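You operate a simulated robot arm through the tools that you are given. There is no shell and no other tool. Be economical: measure what you need, move in short steps, check, and stop when the job is done.

You are at the controls of a simulated two-armed robot. One attempt, no reset.

TASK
On the sowing bench, fold the grey cloth in half.

It is judged by the outcome, as a careful person would: the job done as asked, and still so three seconds after it is handed in. It fails if anything else is knocked over, pushed out of place, dropped, spilled or broken. Flat cloth is picked up by pressing the open fingertips on it (5 to 10 N) and closing them slowly along it; thin cloth reads only 2 to 8 mm in the jaws.

THE ROBOT
Two 7-joint arms with two-finger parallel grippers on one trunk, on a base that drives. Base frame: it is fixed to the floor where the robot stands at the start and does not move with it; the origin is under the middle of the robot, x ahead of it, y to its left, z up. Readings come in m, rad, newtons and seconds.
The left shoulder is at the start at [0.07, 0.163, 1.12], the right one opposite. Places, roughly: sowing bench [0.6, -0.8, 0.8]. Payload 3.43 kg a hand.
The TCP of each hand is the grasp point between the finger pads, 0.034 m short of the fingertips. In the tool frame z runs along the fingers and y along their closing line. The gripper opens to 0.128 m. The fingers are 0.024 m wide and 0.012 m thick; the gripper's body (0.048 by 0.13 m) begins 0.096 m behind the TCP.
Orientation is that of the tool frame in the base frame, as a unit quaternion [w, x, y, z]. With the fingers straight down and closing along the base's y, the tool's x points along the base's -x, its y along +y and its z along -z.

THE INTERFACE
- The arms move only by the tool send_rows. It takes "left_moves", "right_moves" or both (then of equal length, played together; a hand with none holds still); each is a list of rows, each a list of 7 numbers: the finger opening in m, from 0 to 0.128, then the shift along the tool's x, y, z in m, then the turn, a rotation vector about the tool's x, y, z in rad. In form: [[jaw, x, y, z, ax, ay, az], ...]. A call has 1 to 10 rows; each row is the pose to reach, as a shift and turn from the pose commanded when the call began, along the tool's axes at that moment. Each row takes 0.2 s and may step no farther than 0.05 m and 0.15 rad from the row before; otherwise, or with a gripper value out of range, the whole call is refused. Where a pose cannot be reached the arm comes as near as it can. A force on the tool above 40 N (or 10 N above the force at the start of the call, whichever is more), or a blocked arm, ends the call early, and 0.2 s more pass. Each finger travels about 0.153 m/s and halts on what it meets, pressing with about 35 N; the grip force reading is that of the motor and also rises with nothing between the fingers. The clock runs only during rows and for 0.2 s after the last one: add rows that repeat a pose to give the fingers time. It gives the time, the measured TCP pose, the force on the tool (base axes), the opening and the grip force at its end, in the units of the frame above (readings bear some noise), with the torque about the TCP (base axes, N m) and any sound that the robot's microphone picked up, and new pictures: "views" is both (left out), scene, wrist or none (wrist: the cameras of the hands that moved).
- Cameras (640 x 400 px; columns grow to the right, rows downward): "scene" is now at [0.1196, 0.0488, 1.3372]; the picture's right is [0.56, -0.83, -0.00], its down [-0.53, -0.36, -0.77] and it looks along [0.63, 0.43, -0.64] (base axes); focal length 268 px, centre (320, 200). "left" rides on the left gripper at [0.076, 0.011, -0.16] in its tool frame; the picture's right is [-0.15, 0.99, 0.00], its down [-0.88, -0.13, -0.46] and it looks along [-0.45, -0.07, 0.89] (tool axes); focal length 234 px, centre (320, 200). "right" rides on the right gripper at [0.076, -0.011, -0.16] in its tool frame; the picture's right is [0.15, 0.99, 0.00], its down [-0.88, 0.13, -0.46] and it looks along [-0.45, 0.07, 0.89] (tool axes); focal length 234 px, centre (320, 200). There is no depth. A picture from a camera that has moved, and an enlarged one, comes with that camera's place and axes in the base frame and with its lens.
- lift_body(by): slides the trunk up (or, below 0, down) by that many m; the arms and the scene camera ride with it, the base frame stays. It gives what a move gives, with no picture.
- roll_base(legs): drives the robot by 1 to 6 legs, each [ahead, left, turn to the left] in m, m and rad, along the robot's own axes; the way and the turn of a leg run together, so that a leg with both is an arc; at most 1.5 m and 3.142 rad a leg. The arms and the cameras ride along, it lands a little off, and it stops where it bumps. It gives what a move gives, and a new picture of the scene camera.
- aim_head(pan, tilt): turns the head with the scene camera to pan (to the left, within 1.501 rad either way) and tilt (down, from -0.506 to 1.204), counted from straight ahead of the robot. It gives what a move gives, and a new picture of the scene camera.
- inspect(camera, box): a new picture of the part [left, top, right, bottom] of that camera's present view, enlarged. It takes no simulated time.
- finish_job(): hands the job in; it is judged then, once.

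Work in short steps. Places have to be worked out from the pictures, the camera data and where the tool is seen: move nearer, look again, correct. Check each grasp and each placing, and mend what went wrong. You have 120 turns and 260 pictures in all, those below and enlarged ones among them. Open the grippers and draw the arms clear of the work before you hand the job in, unless the task says otherwise; then end with one line.

The tools are called after "Request:" as a command line: name --argument value ..., lists and objects as JSON in quotes. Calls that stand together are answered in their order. send_rows: Moves the arms, as the interface text tells. Its arguments: {"type":"object","properties":{"left_moves":{"type":"array","items":{"type":"array","items":{"type":"number"}}},"right_moves":{"type":"array","items":{"type":"array","items":{"type":"number"}}},"views":{"type":"string","enum":["both","scene","wrist","none"]}},"required":[]} The other tools are called the same way: lift_body (by) slides the trunk up or down; roll_base (legs) drives the base; aim_head (pan, tilt) turns the head that bears the scene camera; inspect (camera, box) takes an enlarged picture of a part of a camera's view; finish_job () hands the job in.

At the start:

```text
t: 0.0
left_tcp_pos: [0.5337, 0.3082, 1.0332]
left_ee_rot: [0.0, 0.0, 1.0, 0.0]
left_ft_force: [-0.2, 0.6, 0.8]
left_torque: [0.01, 0.02, 0.02]
left_gripper_width: 0.128
left_finger_force: 0.1
right_tcp_pos: [0.6617, -0.0951, 1.0426]
right_ee_rot: [0.001, 0.0, 1.0, 0.001]
right_ft_force: [-0.6, -0.2, 0.6]
right_torque: [-0.02, -0.03, 0.0]
right_gripper_width: 0.128
right_finger_force: 0.1
trunk travel left (down, up): [-0.6, 0.34]
robot x, y, heading: [0.0009, -0.0019, 0.0]
head pan, tilt: [0.599, 0.695]
```

scene: 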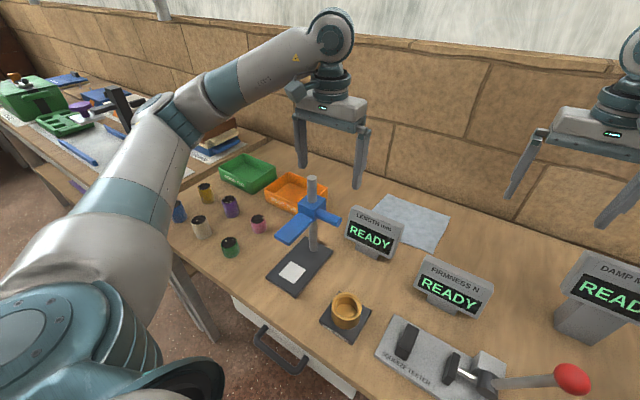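
right: 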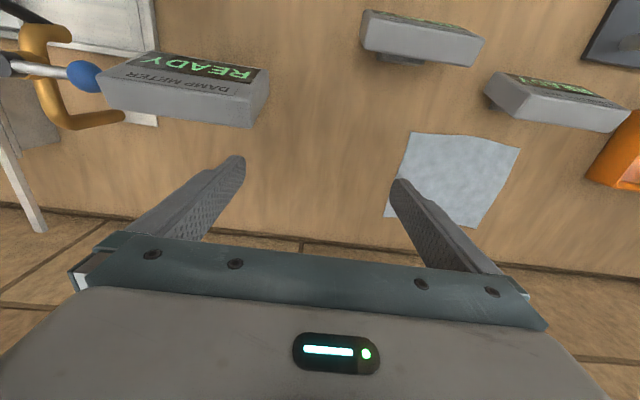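
left: 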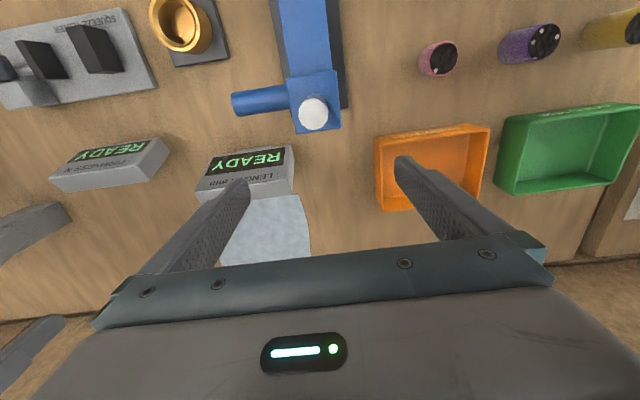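

The bench ahead has a bluish cloth, but the sowing bench is to my right at [0.6,-0.8]. I turn the head there to look.

Request:
aim_head --pan -0.75 --tilt 0.6

```text
t: 1.5
left_tcp_pos: [0.535, 0.3069, 1.0329]
left_ee_rot: [-0.001, 0.0, 1.0, -0.001]
left_ft_force: [-0.1, 0.2, 0.6]
left_torque: [-0.02, 0.0, 0.01]
left_gripper_width: 0.1277
left_finger_force: 0.0
right_tcp_pos: [0.6615, -0.0947, 1.042]
right_ee_rot: [0.0, 0.001, 1.0, 0.0]
right_ft_force: [-0.3, 0.4, 0.6]
right_torque: [-0.03, -0.03, 0.0]
right_gripper_width: 0.1276
right_finger_force: 0.0
trunk travel left (down, up): [-0.6, 0.34]
robot x, y, heading: [0.0022, 0.0012, 0.007]
head pan, tilt: [-0.75, 0.6]
camera scene: at [0.114, -0.0594, 1.3454], right [-0.68, -0.73, 0.0], down [-0.41, 0.39, -0.82], along [0.6, -0.56, -0.57], focal length 268 px, centre (320, 200)
```

scene: 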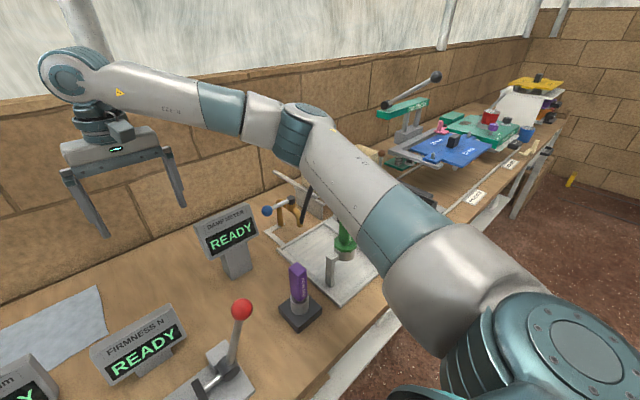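

The arm hides much of it. I pan further and tilt to see the right-hand bench.

Request:
aim_head --pan -1.2 --tilt 0.4

Request:
aim_head --pan 0.9 --tilt 0.4

```text
t: 2.4
left_tcp_pos: [0.5337, 0.3076, 1.0334]
left_ee_rot: [0.0, 0.0, 1.0, 0.0]
left_ft_force: [0.6, -0.6, -0.8]
left_torque: [-0.03, 0.0, -0.02]
left_gripper_width: 0.1282
left_finger_force: 0.0
right_tcp_pos: [0.6615, -0.0948, 1.0409]
right_ee_rot: [0.0, 0.0, 1.0, 0.0]
right_ft_force: [-0.3, -0.2, -0.2]
right_torque: [-0.01, -0.03, 0.02]
right_gripper_width: 0.128
right_finger_force: 0.0
trunk travel left (down, up): [-0.6, 0.34]
robot x, y, heading: [-0.0022, 0.0023, -0.005]
head pan, tilt: [-1.201, 0.4]
camera scene: at [0.0829, -0.0855, 1.3636], right [-0.93, -0.36, 0.0], down [-0.14, 0.36, -0.92], along [0.33, -0.86, -0.39], focal length 268 px, centre (320, 200)
```

scene: 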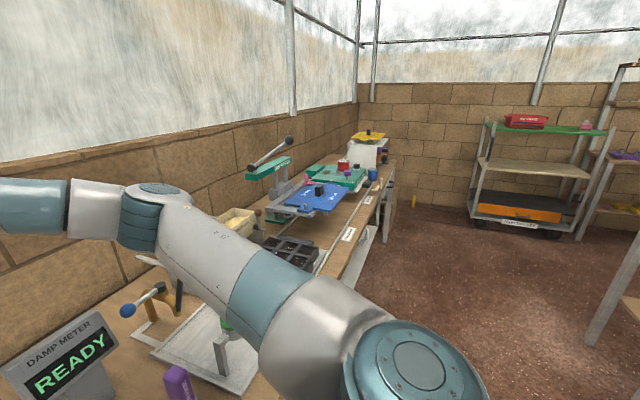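

```text
t: 4.4
left_tcp_pos: [0.5337, 0.3081, 1.0321]
left_ee_rot: [0.0, 0.0, 1.0, 0.0]
left_ft_force: [0.2, 0.1, -0.2]
left_torque: [-0.01, -0.02, 0.04]
left_gripper_width: 0.1282
left_finger_force: 0.0
right_tcp_pos: [0.6618, -0.0945, 1.0414]
right_ee_rot: [0.0, 0.001, 1.0, 0.0]
right_ft_force: [0.1, -0.5, 0.1]
right_torque: [0.0, -0.02, -0.01]
right_gripper_width: 0.128
right_finger_force: 0.0
trunk travel left (down, up): [-0.6, 0.34]
robot x, y, heading: [-0.0002, -0.0002, 0.003]
head pan, tilt: [0.901, 0.4]
camera scene: at [0.1069, 0.0733, 1.3636], right [0.78, -0.62, 0.0], down [-0.24, -0.3, -0.92], along [0.57, 0.72, -0.39], focal length 268 px, centre (320, 200)
```

scene: 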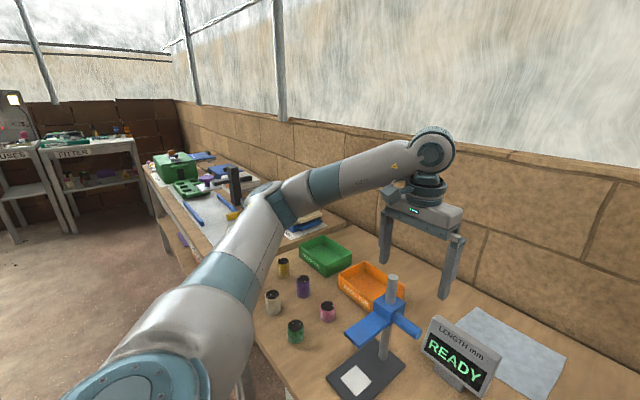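

I need a better view of the right-hand stretch of the bench; I back off a little and slide right.

Request:
roll_base --legs '[[-0.35, 0, 0], [0, -0.9, 0]]'

Request:
aim_head --pan -0.5 --tilt 0.5

```text
t: 11.0
left_tcp_pos: [0.1828, -0.5908, 1.0339]
left_ee_rot: [0.0, 0.0, 1.0, 0.0]
left_ft_force: [1.0, 0.1, 0.3]
left_torque: [-0.01, -0.01, -0.01]
left_gripper_width: 0.1279
left_finger_force: 0.1
right_tcp_pos: [0.3113, -0.9928, 1.0413]
right_ee_rot: [0.0, -0.001, 1.0, 0.0]
right_ft_force: [0.3, 0.8, -0.7]
right_torque: [0.0, -0.01, 0.02]
right_gripper_width: 0.128
right_finger_force: 0.0
trunk travel left (down, up): [-0.6, 0.34]
robot x, y, heading: [-0.3517, -0.8997, 0.003]
head pan, tilt: [0.901, 0.4]
camera scene: at [-0.2434, -0.8259, 1.3636], right [0.79, -0.62, 0.0], down [-0.24, -0.31, -0.92], along [0.57, 0.72, -0.39], focal length 268 px, centre (320, 200)
```

scene: 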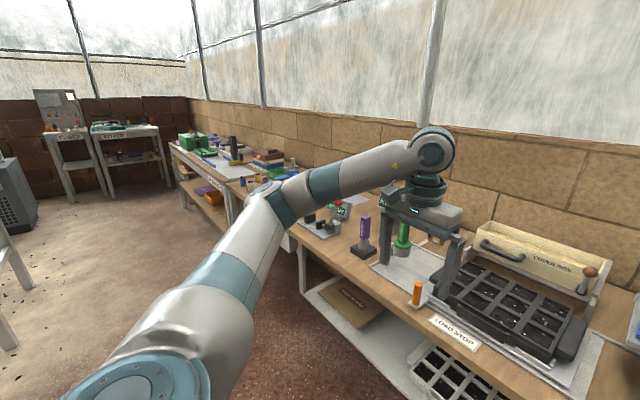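

```text
t: 12.5
left_tcp_pos: [0.1831, -0.5902, 1.0331]
left_ee_rot: [0.001, -0.001, 1.0, 0.0]
left_ft_force: [0.0, -0.6, 0.5]
left_torque: [-0.01, -0.02, 0.02]
left_gripper_width: 0.128
left_finger_force: 0.0
right_tcp_pos: [0.3121, -0.9911, 1.0428]
right_ee_rot: [-0.001, -0.001, 1.0, 0.0]
right_ft_force: [0.8, 0.0, 0.2]
right_torque: [-0.01, -0.02, 0.03]
right_gripper_width: 0.1281
right_finger_force: 0.0
trunk travel left (down, up): [-0.6, 0.34]
robot x, y, heading: [-0.3488, -0.9024, 0.002]
head pan, tilt: [-0.499, 0.499]
camera scene: at [-0.2208, -0.9417, 1.3545], right [-0.48, -0.88, 0.0], down [-0.42, 0.23, -0.88], along [0.77, -0.42, -0.48], focal length 268 px, centre (320, 200)
```

scene: 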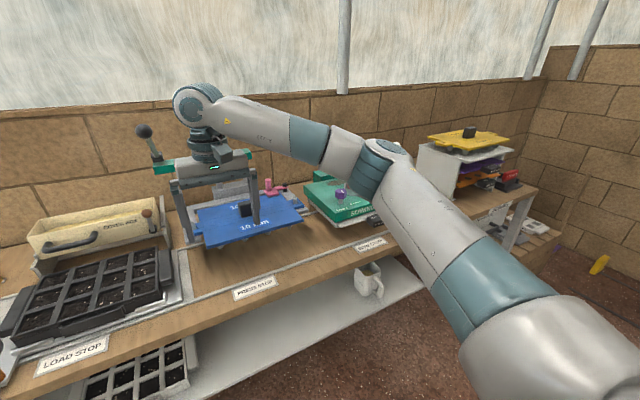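

No cloth here so far. I look at the middle stretch from this spot.

Request:
aim_head --pan 0.5 --tilt 0.45

Request:
inspect --camera "scene" --box '[0, 100, 400, 350]'

```text
t: 13.8
left_tcp_pos: [0.1834, -0.5898, 1.0332]
left_ee_rot: [0.0, -0.001, 1.0, 0.0]
left_ft_force: [-0.8, -0.4, 0.3]
left_torque: [0.02, -0.01, 0.02]
left_gripper_width: 0.128
left_finger_force: 0.0
right_tcp_pos: [0.3117, -0.9913, 1.0413]
right_ee_rot: [0.0, -0.001, 1.0, 0.0]
right_ft_force: [0.9, -0.1, 0.0]
right_torque: [0.02, -0.06, 0.02]
right_gripper_width: 0.1276
right_finger_force: 0.0
trunk travel left (down, up): [-0.6, 0.34]
robot x, y, heading: [-0.3516, -0.8993, 0.007]
head pan, tilt: [0.499, 0.45]
camera scene: at [-0.2201, -0.8543, 1.359], right [0.48, -0.88, 0.0], down [-0.38, -0.21, -0.9], along [0.79, 0.43, -0.44], focal length 268 px, centre (320, 200)
```

scene: 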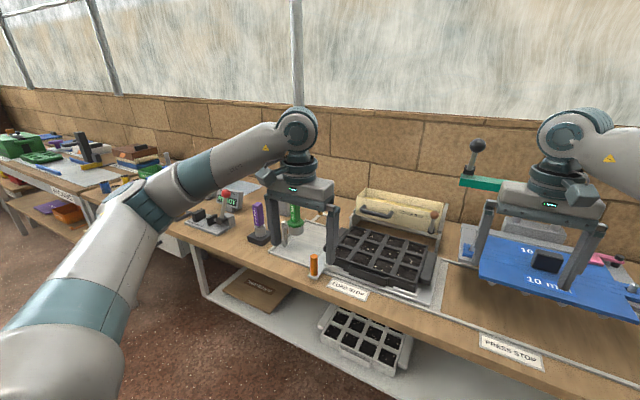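

```text
1.60 times, centred on (200, 225) of scene
camera zoom: at [-0.2201, -0.8543, 1.359], right [0.48, -0.88, 0.0], down [-0.38, -0.21, -0.9], along [0.79, 0.43, -0.44], focal length 429 px, centre (512, 160)
```

zoom: 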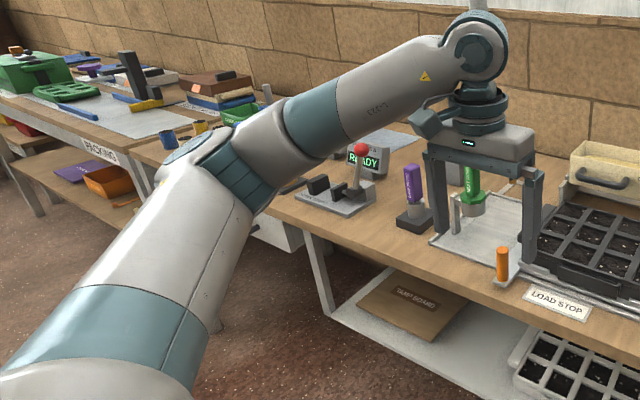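

The only cloth on this bench is the pale grey one behind the LENGTH display, which I place around x 0.645–0.835, y 0.08–0.31. I raise the trunk for clearance over the pole (≈[0.48,0.31], top z≈1.0) and drive back to face the cloth at y≈0.2.

Request:
lift_body --by 0.15

Request:
roll_base --legs '[[0, 1.1, 0], [0.35, 0, 0]]'

Request:
aim_head --pan 0.0 --tilt 0.75

```text
t: 15.6
left_tcp_pos: [0.1838, -0.5905, 1.1827]
left_ee_rot: [0.001, -0.001, 1.0, -0.001]
left_ft_force: [0.0, -0.3, 0.6]
left_torque: [0.01, -0.01, 0.01]
left_gripper_width: 0.1278
left_finger_force: 0.0
right_tcp_pos: [0.3118, -0.9927, 1.1913]
right_ee_rot: [0.0, -0.001, 1.0, 0.0]
right_ft_force: [-0.2, -0.5, -0.8]
right_torque: [-0.01, -0.01, -0.01]
right_gripper_width: 0.1283
right_finger_force: 0.0
trunk travel left (down, up): [-0.75, 0.19]
robot x, y, heading: [-0.3486, -0.901, -0.001]
head pan, tilt: [0.499, 0.45]
```

```text
t: 23.1
left_tcp_pos: [0.5385, 0.5019, 1.1835]
left_ee_rot: [0.001, 0.004, 1.0, 0.0]
left_ft_force: [-0.9, 0.0, 0.0]
left_torque: [0.0, 0.02, 0.01]
left_gripper_width: 0.1278
left_finger_force: 0.0
right_tcp_pos: [0.6633, 0.0993, 1.192]
right_ee_rot: [0.0, 0.004, 1.0, 0.0]
right_ft_force: [-0.1, 0.2, -0.7]
right_torque: [0.01, -0.01, -0.01]
right_gripper_width: 0.1279
right_finger_force: 0.2
trunk travel left (down, up): [-0.75, 0.19]
robot x, y, heading: [0.003, 0.1981, -0.007]
head pan, tilt: [0.499, 0.45]
camera scene: at [0.1323, 0.2428, 1.5091], right [0.47, -0.88, 0.0], down [-0.38, -0.21, -0.9], along [0.79, 0.42, -0.43], focal length 268 px, centre (320, 200)
```

scene: 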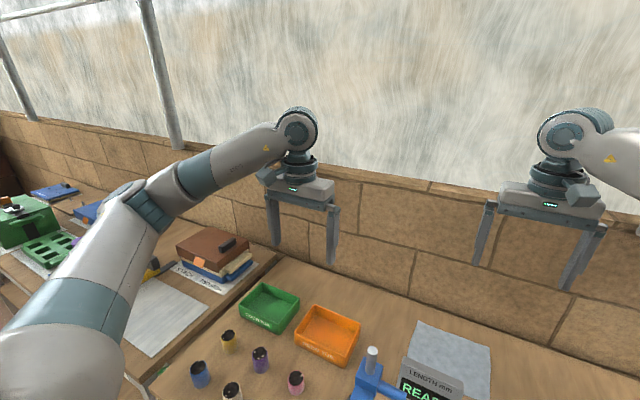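

```text
t: 24.0
left_tcp_pos: [0.5396, 0.5014, 1.183]
left_ee_rot: [0.0, 0.004, 1.0, 0.0]
left_ft_force: [-0.9, 0.0, -0.1]
left_torque: [0.01, 0.0, -0.03]
left_gripper_width: 0.1281
left_finger_force: 0.0
right_tcp_pos: [0.6621, 0.0988, 1.1917]
right_ee_rot: [0.0, 0.005, 1.0, 0.0]
right_ft_force: [-0.2, -0.4, 0.6]
right_torque: [-0.01, 0.02, 0.02]
right_gripper_width: 0.1279
right_finger_force: 0.1
trunk travel left (down, up): [-0.75, 0.19]
robot x, y, heading: [0.002, 0.2003, -0.008]
head pan, tilt: [0.0, 0.75]
camera scene: at [0.1346, 0.1989, 1.4826], right [-0.01, -1.0, 0.0], down [-0.68, 0.01, -0.73], along [0.73, -0.01, -0.68], focal length 268 px, centre (320, 200)
```

scene: 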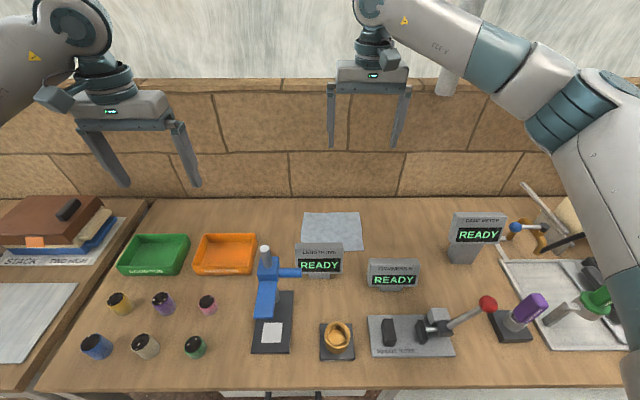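

Now the whole cloth is clear: far edge x≈0.85, near edge ≈0.68, y≈0.04–0.26. I move both hands above the far corners, then I will lower the trunk.

Request:
send_rows --left_moves '[[0.1, -0.04, 0, 0, 0, 0, 0], [0.08, -0.08, 0, 0, 0, 0, 0], [0.06, -0.12, -0.03, 0, 0, 0, 0], [0.05, -0.16, -0.06, 0, 0, 0, 0], [0.04, -0.19, -0.1, 0, 0, 0, 0], [0.04, -0.22, -0.14, 0, 0, 0, 0], [0.04, -0.25, -0.18, 0, 0, 0, 0], [0.04, -0.27, -0.22, 0, 0, 0, 0], [0.04, -0.28, -0.255, 0, 0, 0, 0], [0.04, -0.28, -0.255, 0, 0, 0, 0]]' --right_moves '[[0.1, -0.02, -0.005, 0, 0, 0, 0], [0.08, -0.04, -0.01, 0, 0, 0, 0], [0.06, -0.06, -0.015, 0, 0, 0, 0], [0.05, -0.08, -0.02, 0, 0, 0, 0], [0.04, -0.1, -0.025, 0, 0, 0, 0], [0.04, -0.12, -0.03, 0, 0, 0, 0], [0.04, -0.14, -0.034, 0, 0, 0, 0], [0.04, -0.155, -0.034, 0, 0, 0, 0], [0.04, -0.155, -0.034, 0, 0, 0, 0], [0.04, -0.155, -0.034, 0, 0, 0, 0]]' --views "both"

```text
t: 26.2
left_tcp_pos: [0.8043, 0.2512, 1.1818]
left_ee_rot: [0.001, 0.004, 1.0, 0.0]
left_ft_force: [0.8, -0.5, 0.0]
left_torque: [-0.01, -0.02, 0.06]
left_gripper_width: 0.0398
left_finger_force: 0.1
left hand out of reach, approached as far as the arm can: row 9, 10
right_tcp_pos: [0.8145, 0.0631, 1.192]
right_ee_rot: [0.0, 0.004, 1.0, 0.0]
right_ft_force: [0.1, 0.8, -0.2]
right_torque: [-0.01, 0.0, 0.0]
right_gripper_width: 0.0397
right_finger_force: 0.1
right hand out of reach, approached as far as the arm can: row 8, 9, 10
trunk travel left (down, up): [-0.75, 0.19]
robot x, y, heading: [0.0022, 0.1975, -0.008]
head pan, tilt: [0.0, 0.75]
camera scene: at [0.1355, 0.1993, 1.4825], right [-0.01, -1.0, 0.0], down [-0.68, 0.01, -0.73], along [0.73, -0.01, -0.68], focal length 268 px, centre (320, 200)
camera right: at [0.7383, 0.0535, 1.3492], right [-0.14, 0.99, 0.0], down [0.88, 0.12, 0.46], along [0.45, 0.06, -0.89], focal length 234 px, centre (320, 200)
camera left: at [0.7293, 0.2638, 1.3402], right [0.15, 0.99, 0.0], down [0.88, -0.14, 0.46], along [0.45, -0.07, -0.89], focal length 234 px, centre (320, 200)
```

scene: 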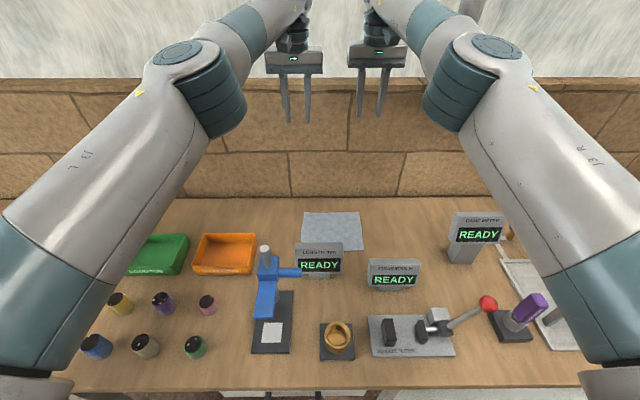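
right: 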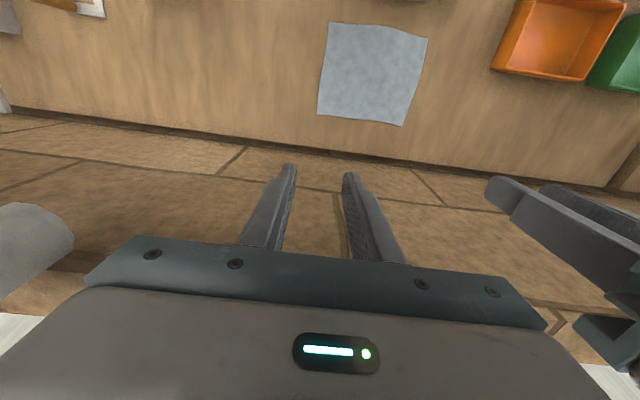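
left: 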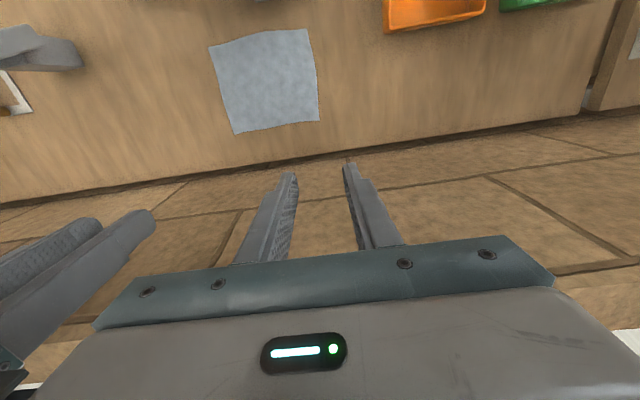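

Wrist cameras put the far edge at x≈0.81, y 0.045–0.26 (near edge ≈0.635), within reach. I lower the trunk 0.2 to bring the hands to about z 0.98.

Request:
lift_body --by -0.2

Request:
send_rows --left_moves '[[0.04, 0.0, 0, 0.03, 0, 0, 0], [0.04, 0.0, 0, 0.06, 0, 0, 0], [0.04, 0, 0, 0.06, 0, 0, 0]]' --right_moves '[[0.04, 0.0, 0, 0.03, 0, 0, 0], [0.04, 0.01, 0, 0.06, 0, 0, 0], [0.04, 0.01, 0, 0.06, 0, 0, 0]]'

```text
t: 28.4
left_tcp_pos: [0.8025, 0.251, 0.9818]
left_ee_rot: [0.0, 0.005, 1.0, 0.0]
left_ft_force: [-0.2, 0.0, 0.0]
left_torque: [0.02, 0.03, 0.0]
left_gripper_width: 0.0397
left_finger_force: 0.1
right_tcp_pos: [0.8144, 0.0636, 0.9911]
right_ee_rot: [0.0, 0.004, 1.0, 0.0]
right_ft_force: [0.6, 0.6, -1.0]
right_torque: [0.03, 0.02, 0.01]
right_gripper_width: 0.0399
right_finger_force: 0.1
trunk travel left (down, up): [-0.55, 0.39]
robot x, y, heading: [0.0026, 0.1996, -0.009]
head pan, tilt: [0.0, 0.75]
```

```text
t: 29.2
left_tcp_pos: [0.8044, 0.2508, 0.9215]
left_ee_rot: [0.0, 0.006, 1.0, 0.0]
left_ft_force: [0.3, -0.3, 0.3]
left_torque: [-0.03, -0.02, -0.01]
left_gripper_width: 0.04
left_finger_force: 0.1
right_tcp_pos: [0.8038, 0.0637, 0.9302]
right_ee_rot: [0.001, 0.004, 1.0, 0.0]
right_ft_force: [-0.2, 0.7, -0.3]
right_torque: [0.01, 0.0, 0.0]
right_gripper_width: 0.0396
right_finger_force: 0.0
trunk travel left (down, up): [-0.55, 0.39]
robot x, y, heading: [0.007, 0.1978, -0.011]
head pan, tilt: [0.0, 0.75]
camera scene: at [0.1345, 0.1994, 1.2826], right [-0.01, -1.0, 0.0], down [-0.68, 0.01, -0.73], along [0.73, -0.01, -0.68], focal length 268 px, centre (320, 200)
camera right: at [0.7278, 0.054, 1.089], right [-0.14, 0.99, 0.0], down [0.88, 0.12, 0.46], along [0.45, 0.06, -0.89], focal length 234 px, centre (320, 200)
camera left: at [0.7291, 0.2633, 1.0805], right [0.15, 0.99, 0.0], down [0.88, -0.14, 0.46], along [0.45, -0.07, -0.89], focal length 234 px, centre (320, 200)
```

scene: 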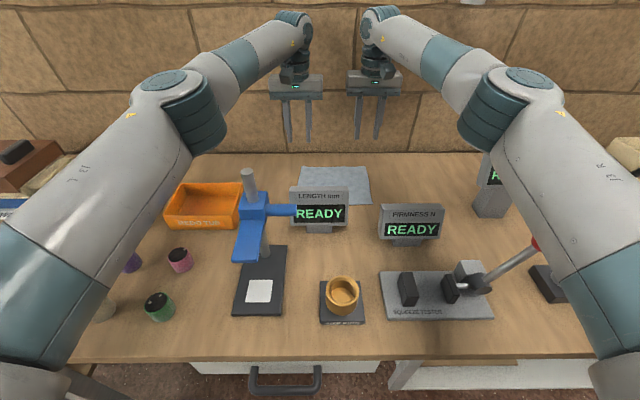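
right: 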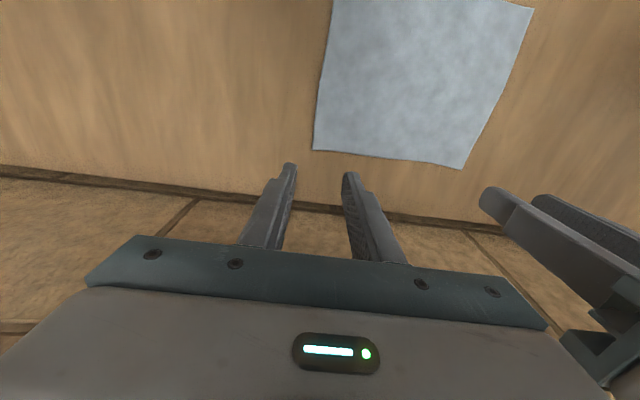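
left: 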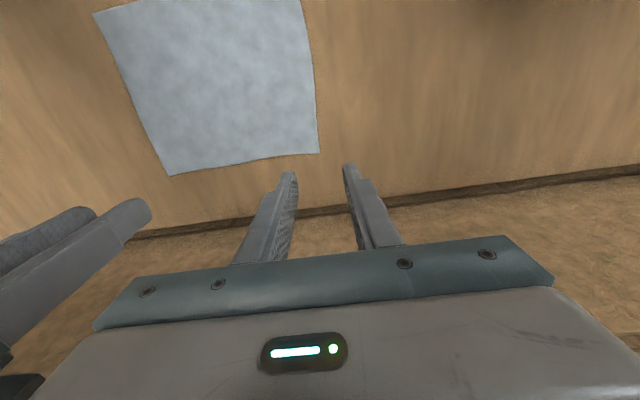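

Far edge comes out at x≈0.82, corners at y≈0.045 and 0.26. I shift the hands slightly inward, narrow the jaws to 24 mm and go down to tips ~18 mm above the cloth.

Request:
send_rows --left_moves '[[0.035, 0, -0.007, 0.03, 0, 0, 0], [0.03, 0, -0.014, 0.06, 0, 0, 0], [0.024, 0, -0.02, 0.09, 0, 0, 0], [0.024, 0, -0.02, 0.115, 0, 0, 0], [0.024, 0, -0.02, 0.12, 0, 0, 0]]' --right_moves '[[0.035, 0, 0.006, 0.03, 0, 0, 0], [0.03, 0, 0.011, 0.06, 0, 0, 0], [0.024, 0, 0.014, 0.09, 0, 0, 0], [0.024, 0, 0.014, 0.12, 0, 0, 0], [0.024, 0, 0.014, 0.129, 0, 0, 0]]'

```text
t: 30.1
left_tcp_pos: [0.8037, 0.2316, 0.8358]
left_ee_rot: [0.004, 0.003, 1.0, -0.001]
left_ft_force: [-2.0, -0.6, 10.9]
left_torque: [0.0, 0.23, -0.02]
left_gripper_width: 0.0241
left_finger_force: 0.0
right_tcp_pos: [0.8028, 0.0774, 0.8354]
right_ee_rot: [0.001, 0.004, 1.0, -0.001]
right_ft_force: [-4.1, 0.3, 10.1]
right_torque: [-0.05, 0.15, 0.01]
right_gripper_width: 0.0239
right_finger_force: 0.1
trunk travel left (down, up): [-0.55, 0.39]
robot x, y, heading: [-0.0, 0.2025, -0.007]
head pan, tilt: [0.0, 0.75]
stopped in row 4 (left hand): the force on the tool passed its limit (the readings are from after the stop); the commanded pose is now the measured one
camera scene: at [0.1332, 0.1989, 1.283], right [-0.01, -1.0, 0.0], down [-0.68, 0.01, -0.73], along [0.73, -0.01, -0.68], focal length 268 px, centre (320, 200)
camera right: at [0.7268, 0.067, 0.9937], right [-0.14, 0.99, 0.0], down [0.88, 0.12, 0.46], along [0.45, 0.06, -0.89], focal length 234 px, centre (320, 200)
camera left: at [0.728, 0.2435, 0.9934], right [0.15, 0.99, 0.0], down [0.88, -0.14, 0.46], along [0.46, -0.07, -0.89], focal length 234 px, centre (320, 200)
```

scene: 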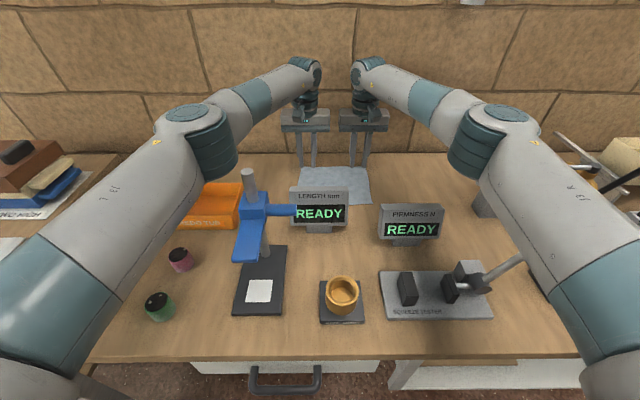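
right: 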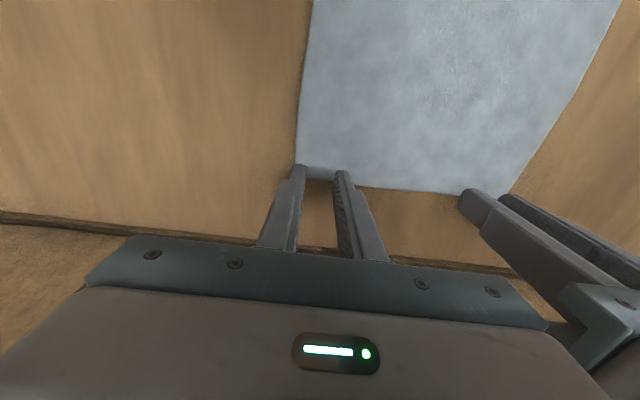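
left: 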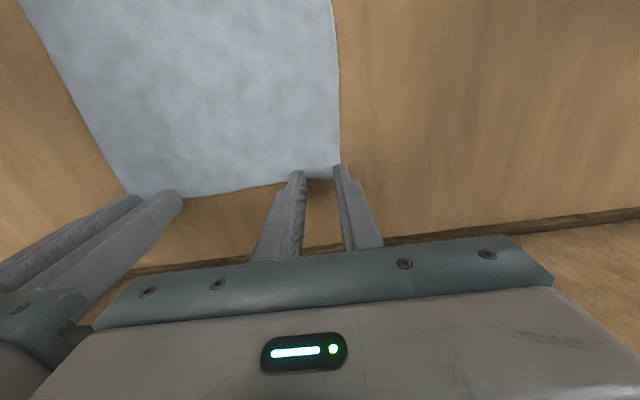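

Both hands touched at TCP z≈0.836, so the cloth lies at z≈0.80, and the tips are on it near the corners. I zoom in to check.

Request:
inspect --camera "right" --box '[240, 130, 400, 230]'

Request:
inspect --camera "left" --box '[240, 130, 400, 230]'

```text
4.00 times, centred on (320, 180) of right
camera zoom: at [0.7268, 0.067, 0.9937], right [-0.14, 0.99, 0.0], down [0.88, 0.12, 0.46], along [0.45, 0.06, -0.89], focal length 937 px, centre (320, 280)
```

zoom: 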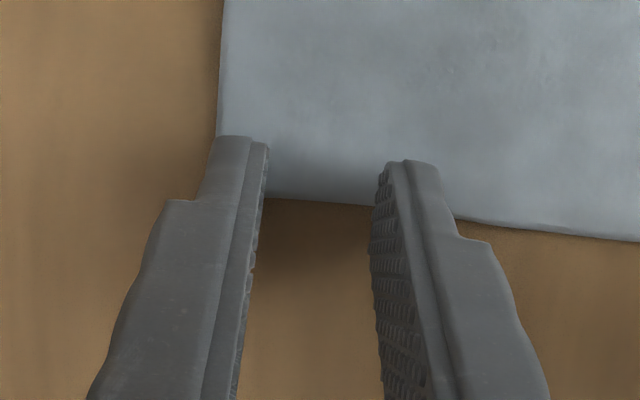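

```text
4.00 times, centred on (320, 180) of left
camera zoom: at [0.728, 0.2435, 0.9934], right [0.15, 0.99, 0.0], down [0.88, -0.14, 0.46], along [0.46, -0.07, -0.89], focal length 937 px, centre (320, 280)
```

zoom: 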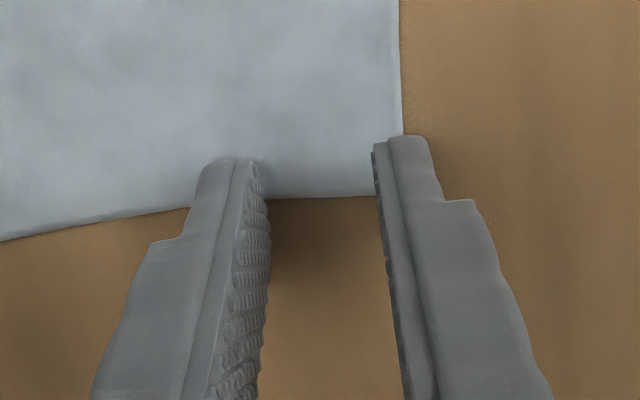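

Tips are only half on the cloth edge. I lift 10 mm, shift 8 mm toward me and 5 mm inward each, and press again gently.

Request:
send_rows --left_moves '[[0.024, 0, 0, -0.01, 0, 0, 0], [0.024, 0.008, -0.005, -0.01, 0, 0, 0], [0.024, 0.008, -0.005, -0.003, 0, 0, 0], [0.024, 0.008, -0.005, 0.0, 0, 0, 0], [0.024, 0.008, -0.005, 0.0, 0, 0, 0]]' --right_moves '[[0.024, 0, 0, -0.01, 0, 0, 0], [0.024, 0.008, 0.005, -0.01, 0, 0, 0], [0.024, 0.008, 0.005, -0.003, 0, 0, 0], [0.024, 0.008, 0.005, 0.0, 0, 0, 0], [0.024, 0.008, 0.005, 0.0, 0, 0, 0]]' --views "wrist"

```text
t: 31.3
left_tcp_pos: [0.7968, 0.2267, 0.8366]
left_ee_rot: [0.004, 0.003, 1.0, -0.001]
left_ft_force: [3.8, -1.1, 11.8]
left_torque: [0.11, -0.08, -0.06]
left_gripper_width: 0.024
left_finger_force: 0.1
right_tcp_pos: [0.7953, 0.0822, 0.8356]
right_ee_rot: [0.002, 0.005, 1.0, 0.0]
right_ft_force: [3.7, 0.4, 10.4]
right_torque: [-0.05, -0.1, 0.02]
right_gripper_width: 0.0242
right_finger_force: 0.1
trunk travel left (down, up): [-0.55, 0.39]
robot x, y, heading: [0.0014, 0.1989, -0.006]
head pan, tilt: [0.0, 0.75]
camera right: at [0.7188, 0.0718, 0.9936], right [-0.14, 0.99, 0.0], down [0.88, 0.12, 0.46], along [0.45, 0.06, -0.89], focal length 234 px, centre (320, 200)
camera left: at [0.7203, 0.2389, 0.9933], right [0.15, 0.99, 0.0], down [0.88, -0.14, 0.46], along [0.46, -0.07, -0.89], focal length 234 px, centre (320, 200)
```

right: 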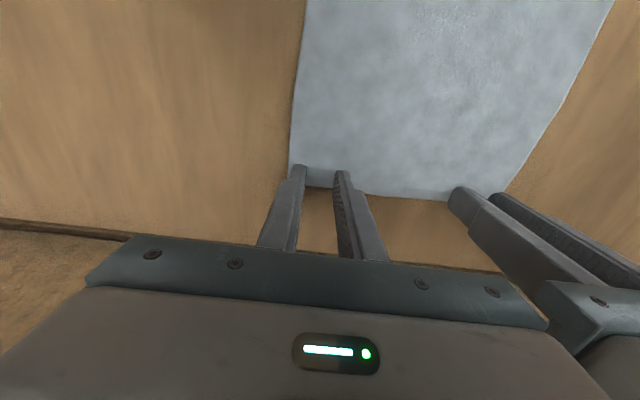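
left: 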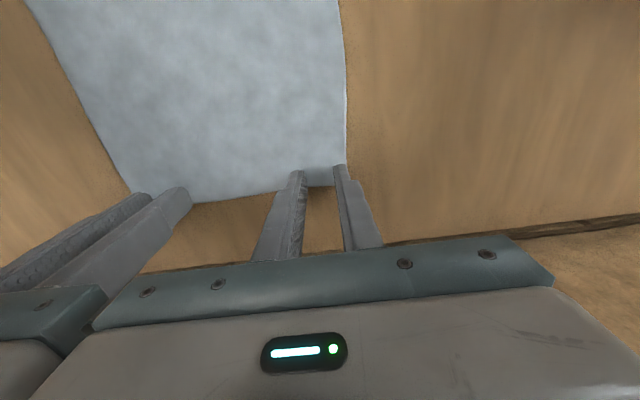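

The pads now sit well on both corners at about 10 N. I close slowly.

Request:
send_rows --left_moves '[[0.021, 0, 0, -0.0003, 0, 0, 0], [0.018, 0, 0, -0.0003, 0, 0, 0], [0.015, 0, 0, -0.0003, 0, 0, 0], [0.012, 0, 0, -0.0003, 0, 0, 0], [0.009, 0, 0, -0.0003, 0, 0, 0], [0.006, 0, 0, -0.0003, 0, 0, 0], [0.003, 0, 0, -0.0003, 0, 0, 0], [0.0, 0, 0, -0.0003, 0, 0, 0], [0.0, 0, 0, -0.0003, 0, 0, 0]]' --right_moves '[[0.021, 0, 0, -0.0003, 0, 0, 0], [0.018, 0, 0, -0.0003, 0, 0, 0], [0.015, 0, 0, -0.0003, 0, 0, 0], [0.012, 0, 0, -0.0003, 0, 0, 0], [0.009, 0, 0, -0.0003, 0, 0, 0], [0.006, 0, 0, -0.0003, 0, 0, 0], [0.003, 0, 0, -0.0003, 0, 0, 0], [0.0, 0, 0, -0.0003, 0, 0, 0], [0.0, 0, 0, -0.0003, 0, 0, 0]]' --views "wrist"

```text
t: 33.3
left_tcp_pos: [0.7951, 0.2266, 0.8351]
left_ee_rot: [0.005, 0.003, 1.0, -0.001]
left_ft_force: [0.0, -1.0, 12.6]
left_torque: [0.0, 0.04, -0.04]
left_gripper_width: 0.0019
left_finger_force: 34.8
right_tcp_pos: [0.7945, 0.0816, 0.835]
right_ee_rot: [0.002, 0.004, 1.0, 0.0]
right_ft_force: [-0.3, -0.8, 10.5]
right_torque: [-0.03, -0.04, 0.04]
right_gripper_width: 0.0
right_finger_force: 32.9
trunk travel left (down, up): [-0.55, 0.39]
robot x, y, heading: [0.0028, 0.1948, -0.011]
head pan, tilt: [0.0, 0.75]
camera right: at [0.7177, 0.0719, 0.9936], right [-0.14, 0.99, 0.0], down [0.88, 0.12, 0.46], along [0.45, 0.06, -0.89], focal length 234 px, centre (320, 200)
camera left: at [0.7189, 0.2388, 0.9934], right [0.15, 0.99, 0.0], down [0.88, -0.14, 0.46], along [0.46, -0.07, -0.89], focal length 234 px, centre (320, 200)
```

right: 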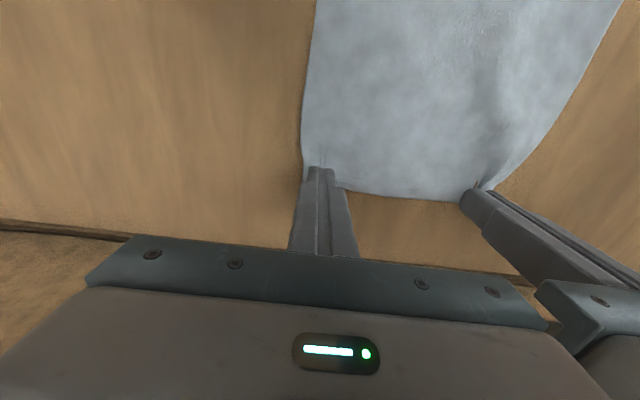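
left: 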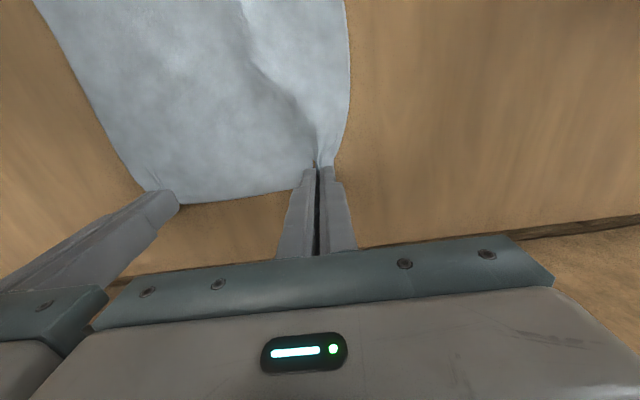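

Left has the cloth (1.9 mm), right slipped (0.0). I reopen the right, shift it a bit further on the cloth and press somewhat harder.

Request:
send_rows --right_moves '[[0.0, 0, 0, -0.01, 0, 0, 0], [0.026, 0.004, 0.002, -0.012, 0, 0, 0], [0.026, 0.004, 0.002, -0.005, 0, 0, 0], [0.026, 0.004, 0.002, 0.0005, 0, 0, 0], [0.026, 0.004, 0.002, 0.0005, 0, 0, 0]]' --views "wrist"

Request:
inspect --camera "right" --box '[240, 130, 400, 230]'

```text
t: 34.5
left_tcp_pos: [0.7948, 0.2262, 0.8355]
left_ee_rot: [0.004, 0.004, 1.0, -0.001]
left_ft_force: [-0.8, 0.1, 15.1]
left_torque: [0.03, 0.06, -0.01]
left_gripper_width: 0.0016
left_finger_force: 35.0
right_tcp_pos: [0.7904, 0.0847, 0.8345]
right_ee_rot: [0.002, 0.004, 1.0, 0.0]
right_ft_force: [-2.3, 0.6, 9.2]
right_torque: [-0.04, 0.09, -0.03]
right_gripper_width: 0.0258
right_finger_force: 0.0
trunk travel left (down, up): [-0.55, 0.39]
robot x, y, heading: [0.0038, 0.2038, -0.013]
head pan, tilt: [0.0, 0.75]
camera right: at [0.7135, 0.0742, 0.9936], right [-0.14, 0.99, 0.0], down [0.88, 0.12, 0.46], along [0.45, 0.06, -0.89], focal length 234 px, centre (320, 200)
```

right: 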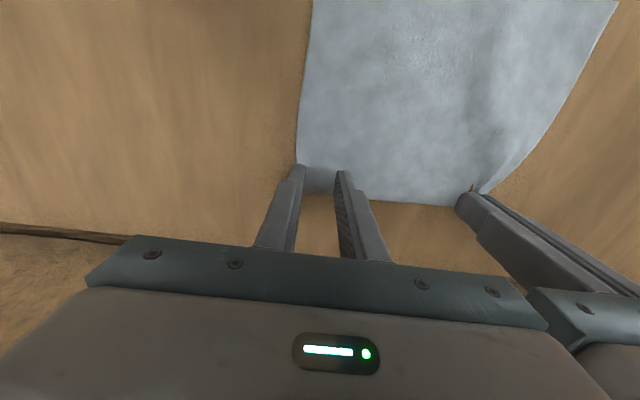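

```text
4.00 times, centred on (320, 180) of right
camera zoom: at [0.7135, 0.0742, 0.9936], right [-0.14, 0.99, 0.0], down [0.88, 0.12, 0.46], along [0.45, 0.06, -0.89], focal length 937 px, centre (320, 280)
```

zoom: 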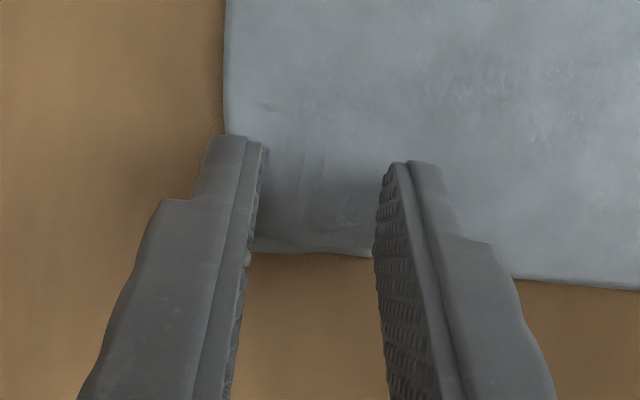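

The outer right finger sits right on the side edge; I shift 4 mm inward with a narrower opening and press a bit more, then close slowly.

Request:
send_rows --right_moves '[[0.024, 0, 0, -0.008, 0, 0, 0], [0.021, 0, 0.004, -0.008, 0, 0, 0], [0.021, 0, 0.004, 0.0, 0, 0, 0], [0.021, 0, 0.004, 0.0015, 0, 0, 0], [0.021, 0, 0.004, 0.0015, 0, 0, 0]]' --views "none"

Request:
send_rows --right_moves '[[0.019, 0, 0, 0, 0, 0, 0], [0.017, 0, 0, 0, 0, 0, 0], [0.015, 0, 0, 0, 0, 0, 0], [0.013, 0, 0, 0, 0, 0, 0], [0.011, 0, 0, 0, 0, 0, 0], [0.009, 0, 0, 0, 0, 0, 0], [0.007, 0, 0, 0, 0, 0, 0], [0.005, 0, 0, 0, 0, 0, 0], [0.002, 0, 0, 0, 0, 0, 0], [0.0, 0, 0, 0, 0, 0, 0]]' --views "wrist"

```text
t: 35.7
left_tcp_pos: [0.7946, 0.2265, 0.8353]
left_ee_rot: [0.004, 0.002, 1.0, -0.002]
left_ft_force: [3.5, -0.4, 9.9]
left_torque: [-0.01, -0.05, -0.01]
left_gripper_width: 0.002
left_finger_force: 35.0
right_tcp_pos: [0.7909, 0.0886, 0.8341]
right_ee_rot: [0.002, 0.003, 1.0, 0.001]
right_ft_force: [-2.2, -0.2, 19.7]
right_torque: [-0.22, 0.09, -0.02]
right_gripper_width: 0.0207
right_finger_force: 0.1
trunk travel left (down, up): [-0.55, 0.39]
robot x, y, heading: [0.0025, 0.2011, -0.013]
head pan, tilt: [0.0, 0.75]
```

```text
t: 37.9
left_tcp_pos: [0.7942, 0.2253, 0.8356]
left_ee_rot: [0.004, 0.004, 1.0, -0.001]
left_ft_force: [0.1, -9.5, 1.2]
left_torque: [-0.31, -0.02, 0.01]
left_gripper_width: 0.002
left_finger_force: 35.0
right_tcp_pos: [0.7919, 0.0891, 0.8344]
right_ee_rot: [0.002, 0.003, 1.0, 0.001]
right_ft_force: [0.6, 6.2, 30.4]
right_torque: [0.07, 0.02, 0.09]
right_gripper_width: 0.002
right_finger_force: 35.0
trunk travel left (down, up): [-0.55, 0.39]
robot x, y, heading: [0.0039, 0.1999, -0.009]
head pan, tilt: [0.0, 0.75]
camera right: at [0.7133, 0.0786, 0.9933], right [-0.14, 0.99, 0.0], down [0.88, 0.12, 0.46], along [0.46, 0.06, -0.89], focal length 234 px, centre (320, 200)
```

right: 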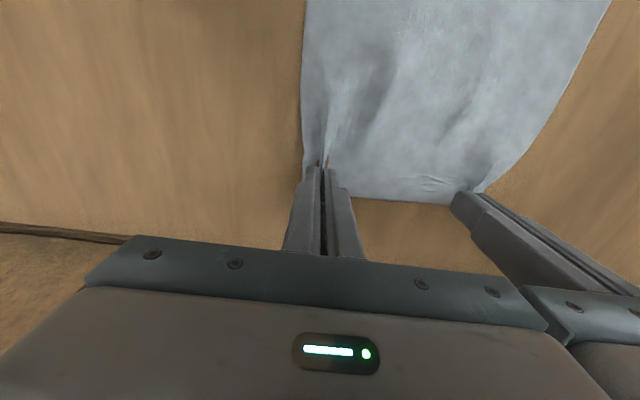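

Both hands now hold cloth (2 mm each). I swing the edge up and toward me along the first half of an arc.

Request:
send_rows --left_moves '[[0, 0.001, 0, -0.011, 0, 0, 0], [0, 0.004, 0, -0.022, 0, 0, 0], [0, 0.009, 0, -0.032, 0, 0, 0], [0, 0.016, 0, -0.041, 0, 0, 0], [0, 0.024, 0, -0.05, 0, 0, 0], [0, 0.034, 0, -0.057, 0, 0, 0], [0, 0.045, 0, -0.062, 0, 0, 0], [0, 0.057, 0, -0.067, 0, 0, 0], [0, 0.07, 0, -0.069, 0, 0, 0], [0, 0.082, 0, -0.07, 0, 0, 0]]' --right_moves '[[0, 0.001, 0, -0.011, 0, 0, 0], [0, 0.004, 0, -0.022, 0, 0, 0], [0, 0.009, 0, -0.032, 0, 0, 0], [0, 0.016, 0, -0.041, 0, 0, 0], [0, 0.024, 0, -0.05, 0, 0, 0], [0, 0.034, 0, -0.057, 0, 0, 0], [0, 0.045, 0, -0.062, 0, 0, 0], [0, 0.057, 0, -0.067, 0, 0, 0], [0, 0.07, 0, -0.069, 0, 0, 0], [0, 0.082, 0, -0.07, 0, 0, 0]]'

Request:
inspect --camera "scene" --box '[220, 100, 460, 250]'

```text
t: 40.1
left_tcp_pos: [0.716, 0.2268, 0.9034]
left_ee_rot: [0.003, 0.003, 1.0, -0.001]
left_ft_force: [1.2, -12.2, 0.2]
left_torque: [-0.41, 0.0, 0.08]
left_gripper_width: 0.0018
left_finger_force: 35.7
right_tcp_pos: [0.7109, 0.0882, 0.9009]
right_ee_rot: [0.0, 0.004, 1.0, 0.0]
right_ft_force: [-0.2, 11.0, -0.2]
right_torque: [0.4, -0.03, 0.06]
right_gripper_width: 0.0019
right_finger_force: 34.9
trunk travel left (down, up): [-0.55, 0.39]
robot x, y, heading: [0.0076, 0.1995, -0.006]
head pan, tilt: [0.0, 0.75]
camera scene: at [0.1347, 0.1987, 1.2826], right [-0.01, -1.0, 0.0], down [-0.68, 0.01, -0.73], along [0.73, -0.01, -0.68], focal length 268 px, centre (320, 200)
camera right: at [0.634, 0.0787, 1.0596], right [-0.14, 0.99, 0.0], down [0.88, 0.12, 0.46], along [0.45, 0.06, -0.89], focal length 234 px, centre (320, 200)
camera left: at [0.6388, 0.239, 1.061], right [0.15, 0.99, 0.0], down [0.88, -0.14, 0.46], along [0.46, -0.07, -0.89], focal length 234 px, centre (320, 200)
```

scene: 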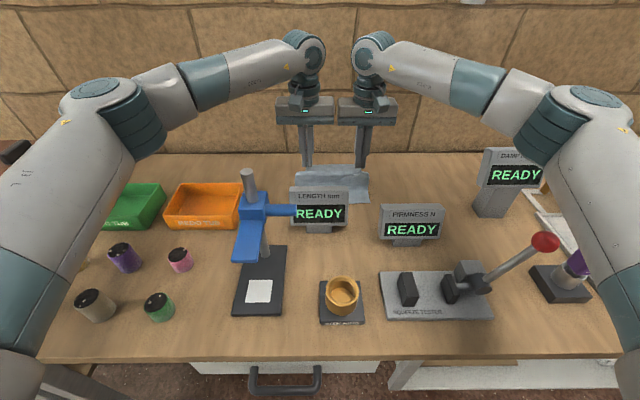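
right: 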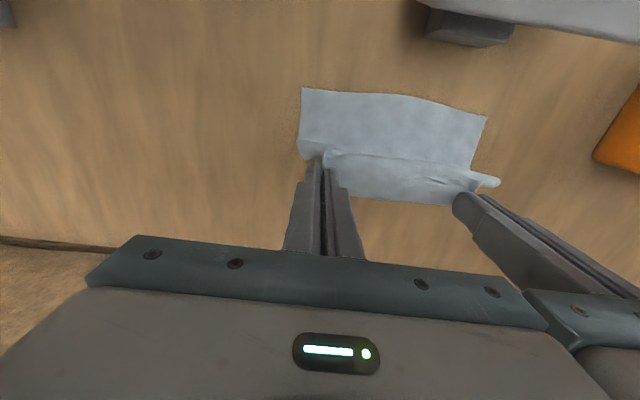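
left: 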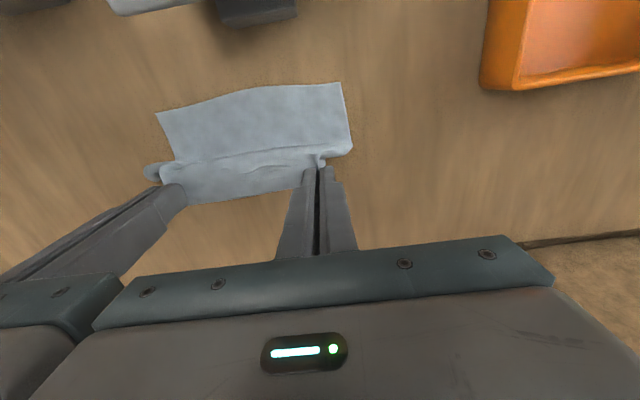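

```text
2.67 times, centred on (340, 175) of scene
camera zoom: at [0.1347, 0.1987, 1.2826], right [-0.01, -1.0, 0.0], down [-0.68, 0.01, -0.73], along [0.73, -0.01, -0.68], focal length 714 px, centre (267, 267)
```

zoom: 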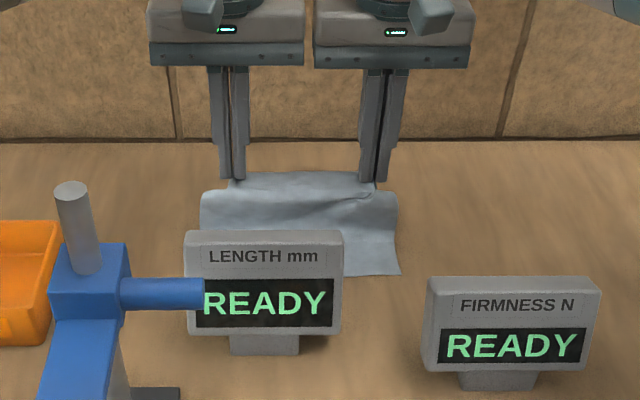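

The edge is carried over cleanly by both hands. The pinched strip still faces upward, so its edge will need smoothing after release; I lower it so the unrolled edge will meet the near edge (x≈0.645).

Request:
send_rows --left_moves '[[0, 0.012, 0, 0.006, 0, 0, 0], [0, 0.023, 0, 0.014, 0, 0, 0], [0, 0.032, 0, 0.023, 0, 0, 0], [0, 0.038, 0, 0.032, 0, 0, 0], [0, 0.042, 0, 0.041, 0, 0, 0], [0, 0.043, 0, 0.048, 0, 0, 0], [0, 0.043, 0, 0.054, 0, 0, 0], [0, 0.043, 0, 0.059, 0, 0, 0], [0, 0.043, 0, 0.059, 0, 0, 0]]' --right_moves '[[0, 0.012, 0, 0.006, 0, 0, 0], [0, 0.023, 0, 0.014, 0, 0, 0], [0, 0.032, 0, 0.023, 0, 0, 0], [0, 0.038, 0, 0.032, 0, 0, 0], [0, 0.042, 0, 0.041, 0, 0, 0], [0, 0.043, 0, 0.048, 0, 0, 0], [0, 0.043, 0, 0.054, 0, 0, 0], [0, 0.043, 0, 0.059, 0, 0, 0], [0, 0.043, 0, 0.059, 0, 0, 0]]'

```text
t: 42.1
left_tcp_pos: [0.673, 0.2267, 0.8436]
left_ee_rot: [0.003, 0.005, 1.0, 0.0]
left_ft_force: [0.2, -11.0, 0.2]
left_torque: [-0.43, -0.04, 0.06]
left_gripper_width: 0.002
left_finger_force: 34.6
right_tcp_pos: [0.6681, 0.0898, 0.8425]
right_ee_rot: [0.0, 0.003, 1.0, 0.0]
right_ft_force: [-0.6, 13.1, 0.1]
right_torque: [0.4, -0.02, 0.03]
right_gripper_width: 0.0018
right_finger_force: 34.6
trunk travel left (down, up): [-0.55, 0.39]
robot x, y, heading: [0.0019, 0.1999, -0.005]
head pan, tilt: [0.0, 0.75]
camera scene: at [0.1351, 0.1988, 1.2825], right [-0.01, -1.0, 0.0], down [-0.68, 0.01, -0.73], along [0.73, -0.01, -0.68], focal length 268 px, centre (320, 200)
camera right: at [0.5913, 0.079, 1.0002], right [-0.14, 0.99, 0.0], down [0.88, 0.12, 0.46], along [0.45, 0.06, -0.89], focal length 234 px, centre (320, 200)
camera left: at [0.5966, 0.2394, 1.0018], right [0.15, 0.99, 0.0], down [0.88, -0.14, 0.46], along [0.46, -0.07, -0.89], focal length 234 px, centre (320, 200)
```

scene: 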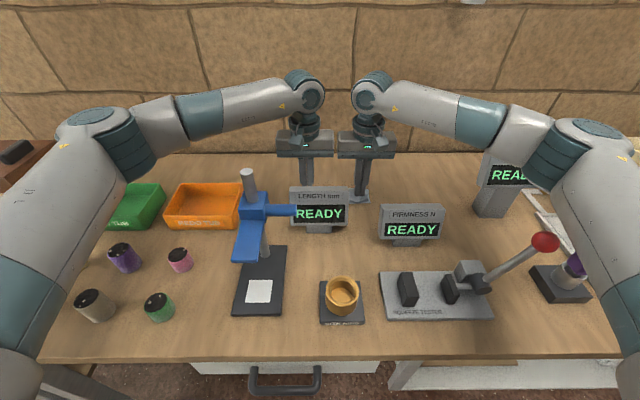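
right: 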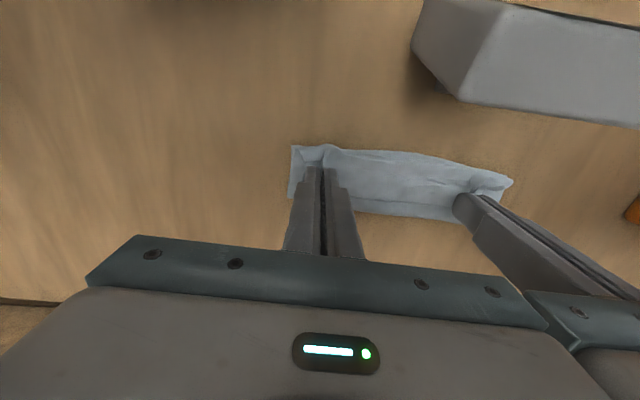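
left: 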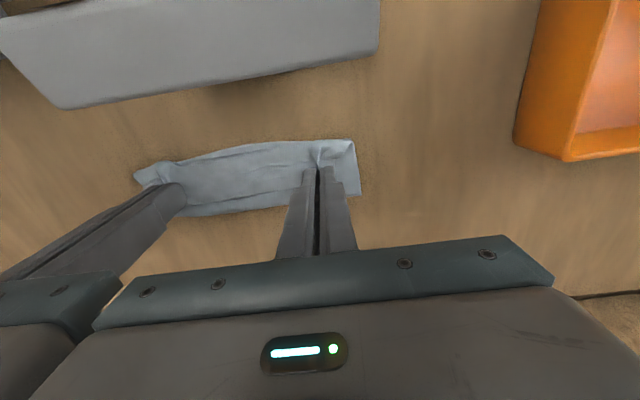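

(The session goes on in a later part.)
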